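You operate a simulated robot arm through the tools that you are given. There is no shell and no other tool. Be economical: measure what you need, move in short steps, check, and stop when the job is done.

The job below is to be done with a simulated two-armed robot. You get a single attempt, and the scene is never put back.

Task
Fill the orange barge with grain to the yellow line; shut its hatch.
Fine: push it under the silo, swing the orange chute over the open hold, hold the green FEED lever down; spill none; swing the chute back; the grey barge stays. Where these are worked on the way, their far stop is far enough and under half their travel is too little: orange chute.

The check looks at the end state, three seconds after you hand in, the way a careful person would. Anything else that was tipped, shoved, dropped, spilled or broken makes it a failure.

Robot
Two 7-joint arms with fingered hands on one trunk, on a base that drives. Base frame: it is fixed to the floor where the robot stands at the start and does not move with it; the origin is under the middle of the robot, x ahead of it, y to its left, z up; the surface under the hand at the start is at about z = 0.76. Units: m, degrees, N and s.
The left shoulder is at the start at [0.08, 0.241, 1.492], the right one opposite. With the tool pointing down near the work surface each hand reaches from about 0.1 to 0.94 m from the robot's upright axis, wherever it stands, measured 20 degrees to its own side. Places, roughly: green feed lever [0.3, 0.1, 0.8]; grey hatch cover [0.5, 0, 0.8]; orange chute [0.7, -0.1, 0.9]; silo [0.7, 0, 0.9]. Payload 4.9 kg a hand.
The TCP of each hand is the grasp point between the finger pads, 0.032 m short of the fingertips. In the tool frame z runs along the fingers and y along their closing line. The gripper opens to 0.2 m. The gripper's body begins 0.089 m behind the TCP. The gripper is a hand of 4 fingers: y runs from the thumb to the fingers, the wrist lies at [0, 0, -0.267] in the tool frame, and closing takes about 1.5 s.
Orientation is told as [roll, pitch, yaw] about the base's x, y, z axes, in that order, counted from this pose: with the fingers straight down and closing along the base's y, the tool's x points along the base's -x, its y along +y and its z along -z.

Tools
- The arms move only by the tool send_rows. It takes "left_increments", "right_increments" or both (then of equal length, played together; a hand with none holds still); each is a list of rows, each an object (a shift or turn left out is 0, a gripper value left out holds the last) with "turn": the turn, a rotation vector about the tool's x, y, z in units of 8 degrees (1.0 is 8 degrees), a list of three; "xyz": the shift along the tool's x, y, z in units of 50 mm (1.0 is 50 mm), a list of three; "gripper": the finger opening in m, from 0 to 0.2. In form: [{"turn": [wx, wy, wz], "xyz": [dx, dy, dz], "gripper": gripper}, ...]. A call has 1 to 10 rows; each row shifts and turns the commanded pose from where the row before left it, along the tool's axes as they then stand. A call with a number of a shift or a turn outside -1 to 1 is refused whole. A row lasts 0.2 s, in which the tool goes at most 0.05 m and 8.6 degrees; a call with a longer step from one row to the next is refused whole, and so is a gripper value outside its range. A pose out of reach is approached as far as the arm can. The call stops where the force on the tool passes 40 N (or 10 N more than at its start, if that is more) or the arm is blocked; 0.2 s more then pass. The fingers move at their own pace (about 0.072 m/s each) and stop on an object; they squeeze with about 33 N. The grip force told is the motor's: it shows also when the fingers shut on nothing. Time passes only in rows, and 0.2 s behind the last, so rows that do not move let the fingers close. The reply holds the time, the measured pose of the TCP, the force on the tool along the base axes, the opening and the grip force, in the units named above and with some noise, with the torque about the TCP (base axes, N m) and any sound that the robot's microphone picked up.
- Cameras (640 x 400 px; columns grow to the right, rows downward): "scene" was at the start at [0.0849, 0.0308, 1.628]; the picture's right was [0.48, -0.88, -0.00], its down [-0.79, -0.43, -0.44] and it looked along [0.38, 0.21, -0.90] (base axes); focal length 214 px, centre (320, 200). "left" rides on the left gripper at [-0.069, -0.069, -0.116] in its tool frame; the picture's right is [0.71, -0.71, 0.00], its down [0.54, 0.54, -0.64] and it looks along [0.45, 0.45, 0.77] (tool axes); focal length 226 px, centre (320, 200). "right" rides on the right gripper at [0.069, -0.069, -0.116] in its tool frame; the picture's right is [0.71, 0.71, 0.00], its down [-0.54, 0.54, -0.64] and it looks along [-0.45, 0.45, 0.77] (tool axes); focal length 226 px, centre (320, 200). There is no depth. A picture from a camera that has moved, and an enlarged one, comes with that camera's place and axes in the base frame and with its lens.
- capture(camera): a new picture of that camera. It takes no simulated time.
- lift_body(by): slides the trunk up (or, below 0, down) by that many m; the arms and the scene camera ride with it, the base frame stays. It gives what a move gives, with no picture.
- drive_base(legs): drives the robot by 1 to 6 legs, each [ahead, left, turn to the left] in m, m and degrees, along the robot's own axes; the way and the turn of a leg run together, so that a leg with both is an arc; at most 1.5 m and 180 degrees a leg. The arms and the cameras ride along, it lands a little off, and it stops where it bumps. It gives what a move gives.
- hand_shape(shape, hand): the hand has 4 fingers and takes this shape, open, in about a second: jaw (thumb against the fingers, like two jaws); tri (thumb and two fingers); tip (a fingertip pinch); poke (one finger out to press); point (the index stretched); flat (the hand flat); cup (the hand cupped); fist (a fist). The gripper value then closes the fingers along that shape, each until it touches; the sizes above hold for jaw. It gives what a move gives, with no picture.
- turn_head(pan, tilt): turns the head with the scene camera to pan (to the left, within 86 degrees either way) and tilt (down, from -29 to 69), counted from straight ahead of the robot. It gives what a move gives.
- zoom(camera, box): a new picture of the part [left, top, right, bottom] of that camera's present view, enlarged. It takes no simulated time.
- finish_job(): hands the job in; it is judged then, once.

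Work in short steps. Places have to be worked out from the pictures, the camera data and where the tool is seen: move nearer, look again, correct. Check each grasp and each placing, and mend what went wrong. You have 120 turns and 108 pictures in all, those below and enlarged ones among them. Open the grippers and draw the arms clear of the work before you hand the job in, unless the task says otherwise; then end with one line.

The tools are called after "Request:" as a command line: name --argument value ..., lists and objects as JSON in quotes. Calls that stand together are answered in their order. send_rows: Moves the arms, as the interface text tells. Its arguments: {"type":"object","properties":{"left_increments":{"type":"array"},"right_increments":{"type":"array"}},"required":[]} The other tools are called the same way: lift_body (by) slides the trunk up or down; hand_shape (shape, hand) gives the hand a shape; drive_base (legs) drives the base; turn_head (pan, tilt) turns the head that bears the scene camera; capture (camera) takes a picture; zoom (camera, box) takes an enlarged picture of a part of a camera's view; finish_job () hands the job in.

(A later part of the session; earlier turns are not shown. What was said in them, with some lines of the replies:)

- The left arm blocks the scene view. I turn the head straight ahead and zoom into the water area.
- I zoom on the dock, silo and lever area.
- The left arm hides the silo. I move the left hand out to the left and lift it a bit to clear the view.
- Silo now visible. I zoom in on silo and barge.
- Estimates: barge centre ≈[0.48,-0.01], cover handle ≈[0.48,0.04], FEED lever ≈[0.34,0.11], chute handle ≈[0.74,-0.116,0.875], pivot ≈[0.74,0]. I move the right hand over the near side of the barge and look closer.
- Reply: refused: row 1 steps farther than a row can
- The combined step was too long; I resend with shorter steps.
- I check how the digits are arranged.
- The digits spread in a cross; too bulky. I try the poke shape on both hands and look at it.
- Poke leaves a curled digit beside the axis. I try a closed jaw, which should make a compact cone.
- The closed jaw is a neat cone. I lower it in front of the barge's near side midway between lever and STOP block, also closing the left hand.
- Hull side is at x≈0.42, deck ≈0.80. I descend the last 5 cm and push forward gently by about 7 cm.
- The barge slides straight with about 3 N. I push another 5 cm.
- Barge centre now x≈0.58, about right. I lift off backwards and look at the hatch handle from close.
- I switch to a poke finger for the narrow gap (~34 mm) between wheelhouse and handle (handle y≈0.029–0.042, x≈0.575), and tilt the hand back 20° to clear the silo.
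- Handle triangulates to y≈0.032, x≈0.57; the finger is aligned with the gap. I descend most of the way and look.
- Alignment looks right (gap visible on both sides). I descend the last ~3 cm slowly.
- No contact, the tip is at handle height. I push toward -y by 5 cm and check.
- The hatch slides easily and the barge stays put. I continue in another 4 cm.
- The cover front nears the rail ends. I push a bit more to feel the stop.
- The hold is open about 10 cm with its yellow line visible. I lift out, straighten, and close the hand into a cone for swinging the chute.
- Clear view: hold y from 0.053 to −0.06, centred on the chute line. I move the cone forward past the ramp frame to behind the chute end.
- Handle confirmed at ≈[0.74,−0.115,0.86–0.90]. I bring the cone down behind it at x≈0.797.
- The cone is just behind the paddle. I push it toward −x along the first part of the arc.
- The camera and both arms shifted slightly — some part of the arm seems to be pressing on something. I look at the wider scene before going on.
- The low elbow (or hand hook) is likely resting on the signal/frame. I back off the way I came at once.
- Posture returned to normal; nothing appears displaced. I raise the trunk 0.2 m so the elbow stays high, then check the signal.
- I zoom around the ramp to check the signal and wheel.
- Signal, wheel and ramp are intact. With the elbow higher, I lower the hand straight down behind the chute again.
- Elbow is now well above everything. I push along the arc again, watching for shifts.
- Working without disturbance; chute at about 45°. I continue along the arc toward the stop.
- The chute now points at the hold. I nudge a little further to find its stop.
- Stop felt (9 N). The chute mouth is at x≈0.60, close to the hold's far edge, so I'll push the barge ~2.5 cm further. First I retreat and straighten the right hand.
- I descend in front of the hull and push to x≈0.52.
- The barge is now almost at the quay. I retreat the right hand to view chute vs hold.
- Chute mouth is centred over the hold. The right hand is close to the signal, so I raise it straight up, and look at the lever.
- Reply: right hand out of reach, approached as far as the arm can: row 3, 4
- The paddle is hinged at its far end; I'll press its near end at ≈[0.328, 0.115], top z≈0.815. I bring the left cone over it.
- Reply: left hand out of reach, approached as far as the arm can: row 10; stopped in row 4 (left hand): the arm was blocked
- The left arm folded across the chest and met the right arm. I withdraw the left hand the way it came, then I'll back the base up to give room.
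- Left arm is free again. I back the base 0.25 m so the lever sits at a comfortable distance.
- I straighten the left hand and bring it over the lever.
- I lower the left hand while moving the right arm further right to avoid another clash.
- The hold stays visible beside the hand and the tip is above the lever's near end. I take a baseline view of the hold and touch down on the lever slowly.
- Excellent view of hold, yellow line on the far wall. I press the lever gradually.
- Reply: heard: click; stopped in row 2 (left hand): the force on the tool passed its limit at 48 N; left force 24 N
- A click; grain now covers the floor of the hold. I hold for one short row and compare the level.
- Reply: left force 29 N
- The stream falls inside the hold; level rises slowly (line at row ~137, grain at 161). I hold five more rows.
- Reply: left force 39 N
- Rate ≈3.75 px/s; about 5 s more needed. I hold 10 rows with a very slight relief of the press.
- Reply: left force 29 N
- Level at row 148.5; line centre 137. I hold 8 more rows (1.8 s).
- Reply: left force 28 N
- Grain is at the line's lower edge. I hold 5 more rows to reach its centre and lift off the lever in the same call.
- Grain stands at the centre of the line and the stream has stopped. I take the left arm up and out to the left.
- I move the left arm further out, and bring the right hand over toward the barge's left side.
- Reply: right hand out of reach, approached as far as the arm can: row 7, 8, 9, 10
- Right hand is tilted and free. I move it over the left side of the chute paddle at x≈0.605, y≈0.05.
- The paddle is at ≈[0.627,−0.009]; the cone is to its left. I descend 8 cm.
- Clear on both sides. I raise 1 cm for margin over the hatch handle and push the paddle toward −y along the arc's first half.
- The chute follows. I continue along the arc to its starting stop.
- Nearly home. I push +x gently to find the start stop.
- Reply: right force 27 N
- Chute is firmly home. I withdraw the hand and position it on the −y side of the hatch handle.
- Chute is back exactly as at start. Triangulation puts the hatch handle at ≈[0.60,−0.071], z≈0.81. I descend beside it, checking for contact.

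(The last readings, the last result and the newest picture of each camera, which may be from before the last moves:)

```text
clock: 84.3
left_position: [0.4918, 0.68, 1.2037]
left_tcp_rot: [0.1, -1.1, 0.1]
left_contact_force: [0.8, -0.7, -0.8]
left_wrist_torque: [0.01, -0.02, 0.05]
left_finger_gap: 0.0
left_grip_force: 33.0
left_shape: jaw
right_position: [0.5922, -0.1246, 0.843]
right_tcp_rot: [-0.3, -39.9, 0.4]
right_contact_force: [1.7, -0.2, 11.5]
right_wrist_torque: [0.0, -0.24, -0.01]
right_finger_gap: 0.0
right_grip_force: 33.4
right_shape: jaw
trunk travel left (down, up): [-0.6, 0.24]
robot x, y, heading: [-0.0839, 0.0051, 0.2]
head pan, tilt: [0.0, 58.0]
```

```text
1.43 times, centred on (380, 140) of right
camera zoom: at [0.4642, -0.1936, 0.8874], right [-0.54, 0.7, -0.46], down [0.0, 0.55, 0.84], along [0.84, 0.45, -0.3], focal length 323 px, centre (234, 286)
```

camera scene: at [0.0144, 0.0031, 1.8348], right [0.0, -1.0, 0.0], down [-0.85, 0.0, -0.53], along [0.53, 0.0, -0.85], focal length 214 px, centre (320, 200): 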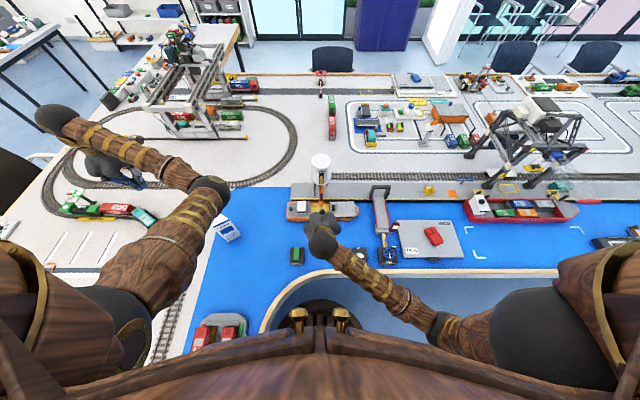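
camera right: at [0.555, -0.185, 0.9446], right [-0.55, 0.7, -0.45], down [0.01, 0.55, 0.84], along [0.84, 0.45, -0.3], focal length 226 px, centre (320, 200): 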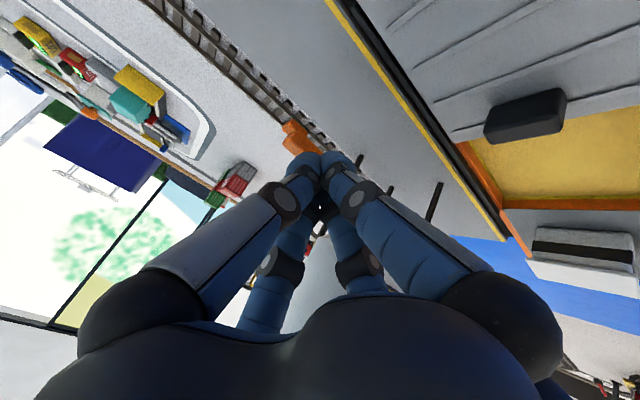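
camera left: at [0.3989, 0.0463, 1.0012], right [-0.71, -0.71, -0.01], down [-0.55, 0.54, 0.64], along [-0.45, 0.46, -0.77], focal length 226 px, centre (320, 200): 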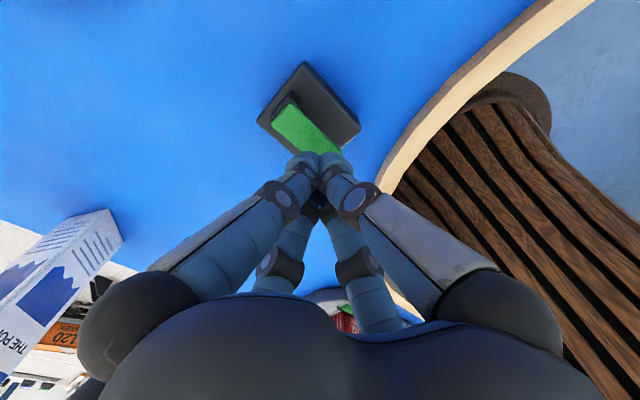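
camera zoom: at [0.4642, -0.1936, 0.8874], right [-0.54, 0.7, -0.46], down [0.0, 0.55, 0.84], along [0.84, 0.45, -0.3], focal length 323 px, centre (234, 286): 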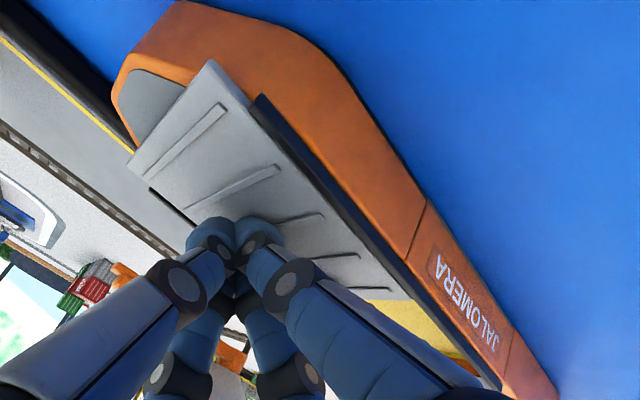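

Touched the cover (11 N). I raise 6 mm and push the handle toward +y for 4 cm.

Request:
send_rows --right_increments '[{"xyz": [-0.08, 0, -0.09]}, {"xyz": [0, 0.25, 0]}, {"xyz": [0, 0.25, 0]}, {"xyz": [0, 0.25, 0]}, {"xyz": [0, 0.25, 0]}]'

Request:
zoom --camera "scene" --box '[270, 150, 370, 225]'

Request:
zoom --camera "right" --box '[160, 0, 600, 280]'

```text
clock: 85.5
left_position: [0.4912, 0.6792, 1.2032]
left_tcp_rot: [0.1, -1.0, 0.0]
left_contact_force: [0.4, -0.6, 0.0]
left_wrist_torque: [-0.01, 0.02, 0.0]
left_finger_gap: 0.0
left_grip_force: 33.2
left_shape: jaw
right_position: [0.592, -0.0753, 0.8432]
right_tcp_rot: [-0.5, -39.5, 0.2]
right_contact_force: [1.3, -0.1, 0.8]
right_wrist_torque: [0.0, 0.01, 0.02]
right_finger_gap: 0.0
right_grip_force: 33.4
right_shape: jaw
trunk travel left (down, up): [-0.6, 0.24]
robot x, y, heading: [-0.0833, -0.0014, -0.1]
head pan, tilt: [0.0, 58.0]
```

```text
5.33 times, centred on (320, 188) of scene
camera zoom: at [0.0154, 0.0018, 1.8347], right [0.0, -1.0, 0.0], down [-0.85, 0.0, -0.53], along [0.53, 0.0, -0.85], focal length 1144 px, centre (320, 267)
```

zoom: 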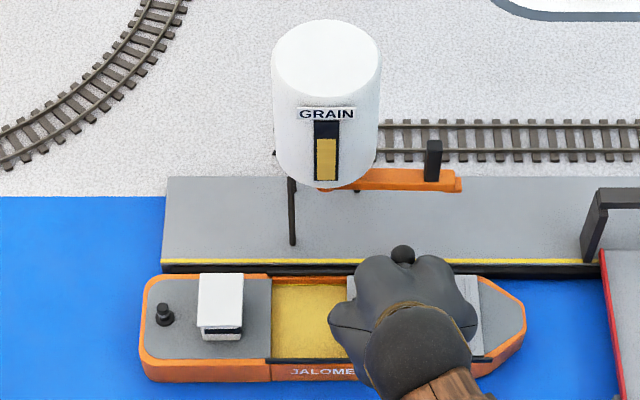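

```text
1.43 times, centred on (380, 140) of right
camera zoom: at [0.4637, -0.1449, 0.89], right [-0.54, 0.7, -0.45], down [0.01, 0.55, 0.84], along [0.84, 0.45, -0.3], focal length 323 px, centre (234, 286)
```

zoom: 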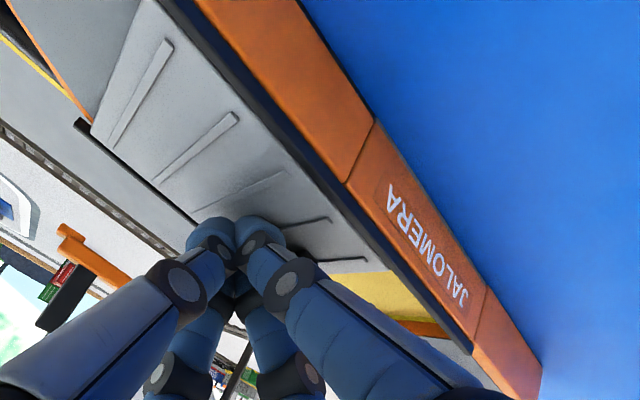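

The cover slides with the hand, barge steady. I push another 7 cm.

Request:
send_rows --right_increments '[{"xyz": [0, 0.25, 0]}, {"xyz": [0, 0.25, 0]}, {"xyz": [0, 0.25, 0]}, {"xyz": [0, 0.25, 0]}, {"xyz": [0, 0.25, 0]}, {"xyz": [0, 0.15, 0]}]'

Request:
zoom --camera "scene" --box '[270, 150, 370, 225]'

```text
clock: 86.9
left_position: [0.4919, 0.6797, 1.2029]
left_tcp_rot: [0.1, -1.0, 0.1]
left_contact_force: [0.5, 0.8, 0.4]
left_wrist_torque: [-0.03, -0.03, 0.0]
left_finger_gap: 0.0002
left_grip_force: 32.8
left_shape: jaw
right_position: [0.5921, -0.0043, 0.8443]
right_tcp_rot: [-0.4, -39.7, 0.3]
right_contact_force: [0.0, -0.3, 0.9]
right_wrist_torque: [-0.02, 0.0, 0.01]
right_finger_gap: 0.0
right_grip_force: 32.9
right_shape: jaw
trunk travel left (down, up): [-0.6, 0.24]
robot x, y, heading: [-0.0861, 0.0018, 0.0]
head pan, tilt: [0.0, 58.0]
```

```text
5.33 times, centred on (320, 188) of scene
camera zoom: at [0.0156, 0.0016, 1.8347], right [0.0, -1.0, 0.0], down [-0.85, 0.0, -0.53], along [0.53, 0.0, -0.85], focal length 1144 px, centre (320, 267)
```

zoom: 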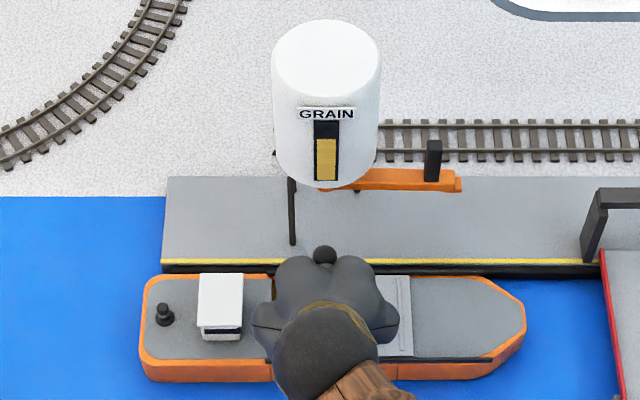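

About 1 cm remains. I push in small steps to the stop.

Request:
send_rows --right_increments '[{"xyz": [0, 0.1, 0]}, {"xyz": [0, 0.08, 0]}, {"xyz": [0, 0.06, 0]}]'

Request:
zoom --camera "scene" --box '[270, 150, 370, 225]'

```text
clock: 87.7
left_position: [0.4919, 0.6798, 1.2034]
left_tcp_rot: [0.1, -1.0, 0.0]
left_contact_force: [0.5, -0.2, 0.1]
left_wrist_torque: [-0.03, -0.01, -0.01]
left_finger_gap: 0.0003
left_grip_force: 33.4
left_shape: jaw
right_position: [0.5913, 0.007, 0.8444]
right_tcp_rot: [-0.4, -39.6, 0.2]
right_contact_force: [-0.7, -0.4, -0.6]
right_wrist_torque: [0.0, 0.04, 0.0]
right_finger_gap: 0.0001
right_grip_force: 33.1
right_shape: jaw
trunk travel left (down, up): [-0.6, 0.24]
robot x, y, heading: [-0.0822, 0.002, -0.1]
head pan, tilt: [0.0, 58.0]
```

```text
5.33 times, centred on (320, 188) of scene
camera zoom: at [0.0154, 0.0015, 1.8347], right [0.0, -1.0, 0.0], down [-0.85, 0.0, -0.53], along [0.53, 0.0, -0.85], focal length 1144 px, centre (320, 267)
```

zoom: 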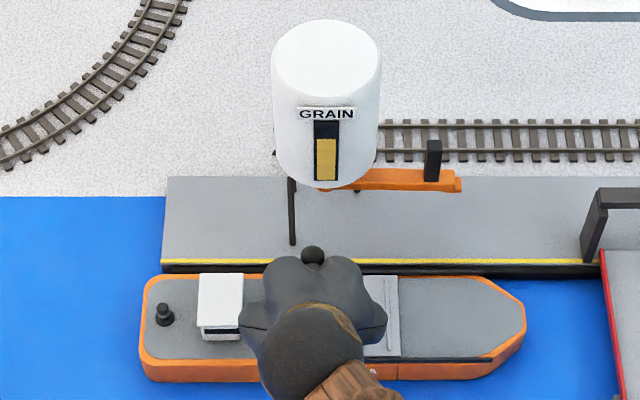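

The cover's edge is level with the hull seam, as at the start. One more tiny push to feel the stop.

Request:
send_rows --right_increments '[{"xyz": [0, 0.07, 0]}, {"xyz": [0, 0.05, 0]}]'

```text
clock: 88.3
left_position: [0.4918, 0.6783, 1.2037]
left_tcp_rot: [0.1, -1.0, 0.0]
left_contact_force: [-0.4, -0.9, 0.4]
left_wrist_torque: [0.0, 0.02, -0.01]
left_finger_gap: 0.0001
left_grip_force: 32.9
left_shape: jaw
right_position: [0.5909, 0.0122, 0.8455]
right_tcp_rot: [-0.3, -39.6, 0.1]
right_contact_force: [-0.6, -5.0, 1.9]
right_wrist_torque: [-0.04, -0.03, -0.06]
right_finger_gap: 0.0
right_grip_force: 33.2
right_shape: jaw
trunk travel left (down, up): [-0.6, 0.24]
robot x, y, heading: [-0.0833, -0.0006, -0.2]
head pan, tilt: [0.0, 58.0]
```

Stop reached (5 N). I withdraw: slightly to −y, then up and back, untilting.

Request:
send_rows --right_increments '[{"xyz": [0, -0.4, 0]}, {"xyz": [-0.45, 0, -0.55]}, {"xyz": [-0.45, 0, -0.55]}, {"xyz": [-0.45, 0, -0.55]}, {"xyz": [0.5, -0.4, -0.7]}, {"xyz": [0.5, -0.4, -0.7]}, {"xyz": [0.5, -0.4, -0.7]}, {"xyz": [0.5, -0.4, -0.5]}]'

Request:
send_rows --right_increments '[{"turn": [0, 1, 0], "xyz": [0, -0.5, 0]}, {"turn": [0, 1, 0], "xyz": [0, -0.6, 0]}, {"turn": [0, 1, 0], "xyz": [0, -0.6, 0]}, {"turn": [0, 1, 0], "xyz": [0, -0.6, 0]}, {"turn": [0, 1, 0], "xyz": [0, -0.6, 0]}, {"xyz": [0, -0.9, 0]}, {"xyz": [0, -0.9, 0]}, {"xyz": [0, -0.9, 0]}, {"xyz": [0, -0.9, 0]}]'

Request:
capture --camera "scene"

Request:
zoom --camera "scene" --box '[270, 150, 470, 280]'

```text
clock: 90.1
left_position: [0.4906, 0.6789, 1.2048]
left_tcp_rot: [0.1, -1.1, 0.0]
left_contact_force: [-0.7, -0.2, 0.6]
left_wrist_torque: [0.03, -0.03, 0.04]
left_finger_gap: 0.0001
left_grip_force: 33.1
left_shape: jaw
right_position: [0.4273, -0.0875, 0.9908]
right_tcp_rot: [-0.2, -39.8, 0.3]
right_contact_force: [0.7, -0.1, 0.2]
right_wrist_torque: [0.02, 0.0, 0.02]
right_finger_gap: 0.0
right_grip_force: 33.2
right_shape: jaw
trunk travel left (down, up): [-0.6, 0.24]
robot x, y, heading: [-0.0832, -0.0007, -0.2]
head pan, tilt: [0.0, 58.0]
```

```text
clock: 91.7
left_position: [0.4899, 0.6846, 1.2017]
left_tcp_rot: [-0.2, -1.1, 0.2]
left_contact_force: [0.4, -0.2, -0.8]
left_wrist_torque: [-0.01, -0.02, 0.01]
left_finger_gap: 0.0
left_grip_force: 33.0
left_shape: jaw
right_position: [0.4297, -0.301, 0.9891]
right_tcp_rot: [0.2, 0.5, 1.4]
right_contact_force: [-1.2, 9.0, 5.6]
right_wrist_torque: [-0.06, 0.03, -0.06]
right_finger_gap: 0.0001
right_grip_force: 33.2
right_shape: jaw
trunk travel left (down, up): [-0.6, 0.24]
robot x, y, heading: [-0.0852, -0.0001, 0.1]
head pan, tilt: [0.0, 58.0]
stopped in row 8 (right hand): the force on the tool passed its limit at 59 N (the readings are from after the stop); the commanded pose is now the measured one
```

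```text
9 pictures are left
camera scene: at [0.0137, 0.0076, 1.8349], right [0.0, -1.0, 0.0], down [-0.85, 0.0, -0.53], along [0.53, 0.0, -0.85], focal length 214 px, centre (320, 200)
```

scene: 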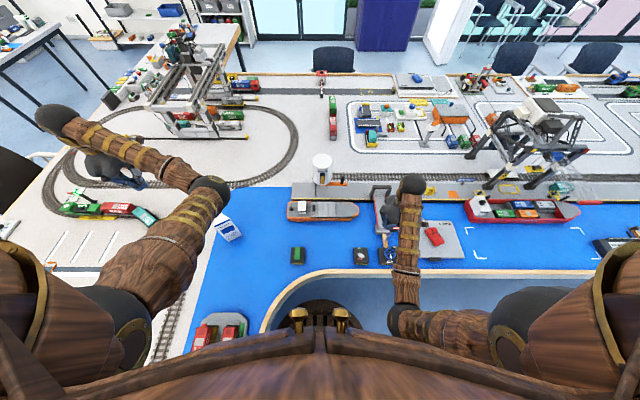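

```text
3.08 times, centred on (370, 215) of scene
camera zoom: at [0.0137, 0.0076, 1.8349], right [0.0, -1.0, 0.0], down [-0.85, 0.0, -0.53], along [0.53, 0.0, -0.85], focal length 660 px, centre (166, 154)
```

zoom: 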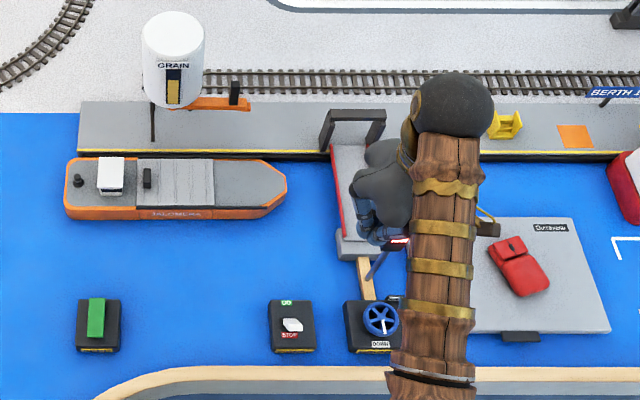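

The fingers bumped the signal head. I back away toward +y and up, and check the signal.

Request:
send_rows --right_increments '[{"xyz": [0, 0.6, 0]}, {"xyz": [0, 0.6, 0]}, {"xyz": [0.4, 0.3, -0.6]}, {"xyz": [0.6, 0, -0.6]}, {"xyz": [0.6, 0, -0.6]}]'

Request:
zoom --camera "scene" --box '[330, 170, 450, 280]'

```text
clock: 92.9
left_position: [0.4924, 0.6807, 1.203]
left_tcp_rot: [0.2, -1.0, 0.2]
left_contact_force: [-0.7, -0.1, 0.7]
left_wrist_torque: [0.0, 0.01, 0.0]
left_finger_gap: 0.0001
left_grip_force: 32.7
left_shape: jaw
right_position: [0.4207, -0.2376, 1.0035]
right_tcp_rot: [0.4, 0.4, 1.2]
right_contact_force: [0.2, -0.9, -0.1]
right_wrist_torque: [0.0, 0.02, -0.01]
right_finger_gap: 0.0001
right_grip_force: 33.1
right_shape: jaw
right hand out of reach, approached as far as the arm can: row 3, 4, 5
trunk travel left (down, up): [-0.6, 0.24]
robot x, y, heading: [-0.0834, 0.0023, 0.1]
head pan, tilt: [0.0, 58.0]
```

```text
3.64 times, centred on (390, 225) of scene
camera zoom: at [0.0154, 0.003, 1.8347], right [0.0, -1.0, 0.0], down [-0.85, 0.0, -0.53], along [0.53, 0.0, -0.85], focal length 780 px, centre (66, 109)
```

zoom: 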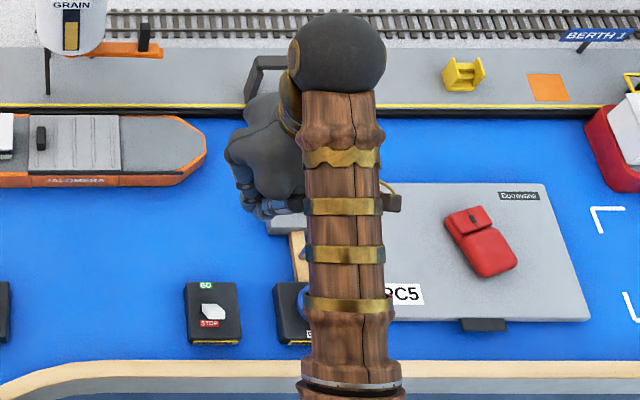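

I back the base off so the arm leaves the area without crossing the signal.

Request:
drive_base --legs '[[-0.3, 0, 0]]'

Request:
capture --camera "scene"

Request:
zoom --camera "scene" --box '[280, 140, 480, 270]'

```text
clock: 95.0
left_position: [0.1987, 0.677, 1.2018]
left_tcp_rot: [0.0, -0.9, -0.4]
left_contact_force: [0.8, -0.7, -0.4]
left_wrist_torque: [-0.01, 0.02, 0.0]
left_finger_gap: 0.0003
left_grip_force: 32.5
left_shape: jaw
right_position: [0.1203, -0.2422, 1.002]
right_tcp_rot: [0.4, 0.6, 0.7]
right_contact_force: [-0.4, 0.2, -1.3]
right_wrist_torque: [-0.02, 0.0, 0.03]
right_finger_gap: 0.0
right_grip_force: 33.2
right_shape: jaw
trunk travel left (down, up): [-0.6, 0.24]
robot x, y, heading: [-0.384, 0.0007, -0.2]
head pan, tilt: [0.0, 58.0]
```

```text
6 pictures are left
camera scene: at [-0.2825, 0.0018, 1.8345], right [-0.01, -1.0, 0.0], down [-0.85, 0.01, -0.53], along [0.53, 0.0, -0.85], focal length 214 px, centre (320, 200)
```

scene: 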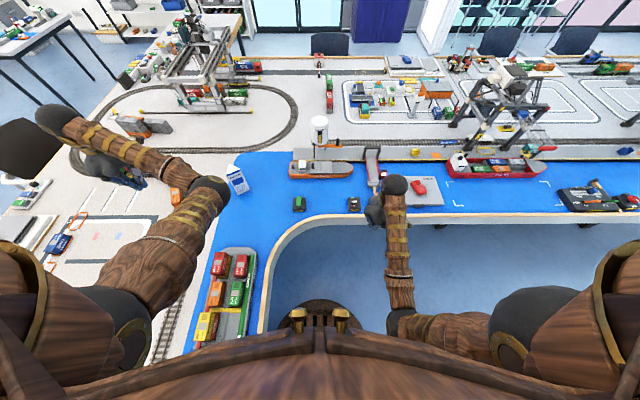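

```text
3.08 times, centred on (380, 205) of scene
camera zoom: at [-0.2825, 0.0018, 1.8345], right [-0.01, -1.0, 0.0], down [-0.85, 0.01, -0.53], along [0.53, 0.0, -0.85], focal length 660 px, centre (135, 185)
```

zoom: 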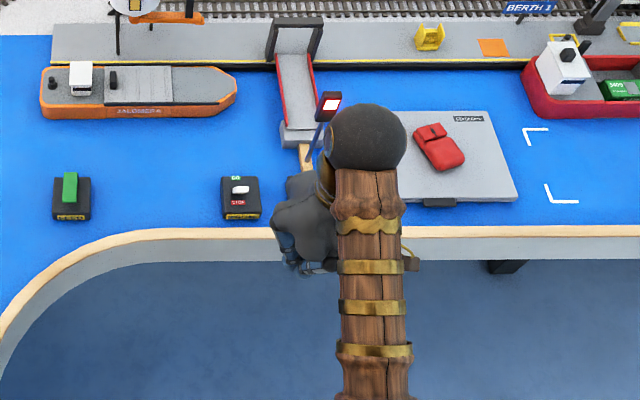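

The signal stands as before and the arm is clear. I move the right hand aside, open both grippers, and do a final check.

Request:
send_rows --right_increments '[{"xyz": [0, -0.8, 0]}, {"xyz": [0, -0.8, 0]}, {"xyz": [0, -0.8, 0]}, {"xyz": [0, -0.8, 0]}, {"xyz": [0, -0.8, 0], "gripper": 0.2}, {"gripper": 0.2}, {}, {}, {}, {}]' --left_increments '[{}, {}, {}, {}, {"gripper": 0.2}, {"gripper": 0.2}, {}, {}, {}, {}]'

Request:
zoom --camera "scene" --box '[340, 150, 440, 230]'

Request:
zoom --camera "scene" --box '[280, 105, 380, 215]'

```text
clock: 97.2
left_position: [0.1976, 0.6755, 1.2034]
left_tcp_rot: [0.2, -1.0, -0.6]
left_contact_force: [0.4, 0.2, -0.7]
left_wrist_torque: [0.0, 0.0, 0.0]
left_finger_gap: 0.2
left_grip_force: 0.2
left_shape: jaw
right_position: [0.1199, -0.4418, 1.0027]
right_tcp_rot: [0.4, 0.3, 0.6]
right_contact_force: [-0.1, 0.4, -0.1]
right_wrist_torque: [-0.01, -0.02, -0.03]
right_finger_gap: 0.2
right_grip_force: 0.0
right_shape: jaw
trunk travel left (down, up): [-0.6, 0.24]
robot x, y, heading: [-0.3868, 0.0012, -0.6]
head pan, tilt: [0.0, 58.0]
```

```text
5.00 times, centred on (390, 190) of scene
camera zoom: at [-0.2856, 0.0018, 1.8347], right [-0.01, -1.0, 0.0], down [-0.85, 0.01, -0.53], along [0.53, 0.0, -0.85], focal length 1072 px, centre (-30, 250)
```

zoom: 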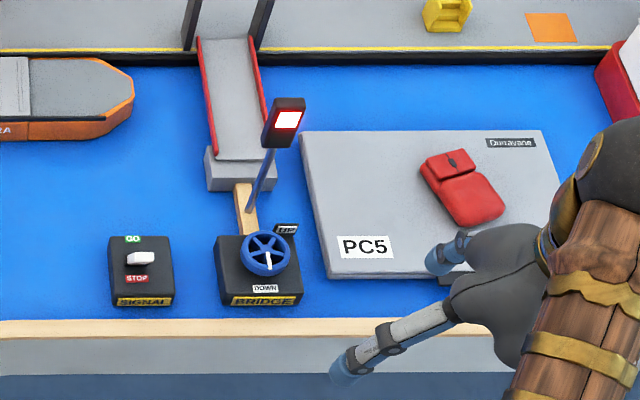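

```text
3.64 times, centred on (330, 160) of scene
camera zoom: at [-0.2856, 0.0018, 1.8347], right [-0.01, -1.0, 0.0], down [-0.85, 0.01, -0.53], along [0.53, 0.0, -0.85], focal length 780 px, centre (284, 346)
```

zoom: 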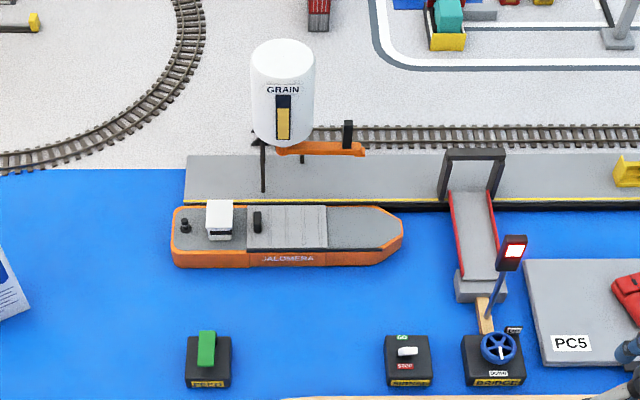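

The hatch is shut, the chute is home, no grain is spilled, and the grey barge and bridge fittings are in place. The grippers are open and clear, so I hand in.

Request:
finish_job

```text
The job is handed in.
```

The orange barge is under the silo and filled to the yellow line, its hatch is shut and the chute is back at its start stop; no spilled grain shows in the final pictures and the grey barge has not moved. One risk to the check: while withdrawing, my right hand hit the bridge signal with 59 N, and earlier the right arm pressed on something near the signal or ramp frame; the final pictures show all of it standing as at the start.
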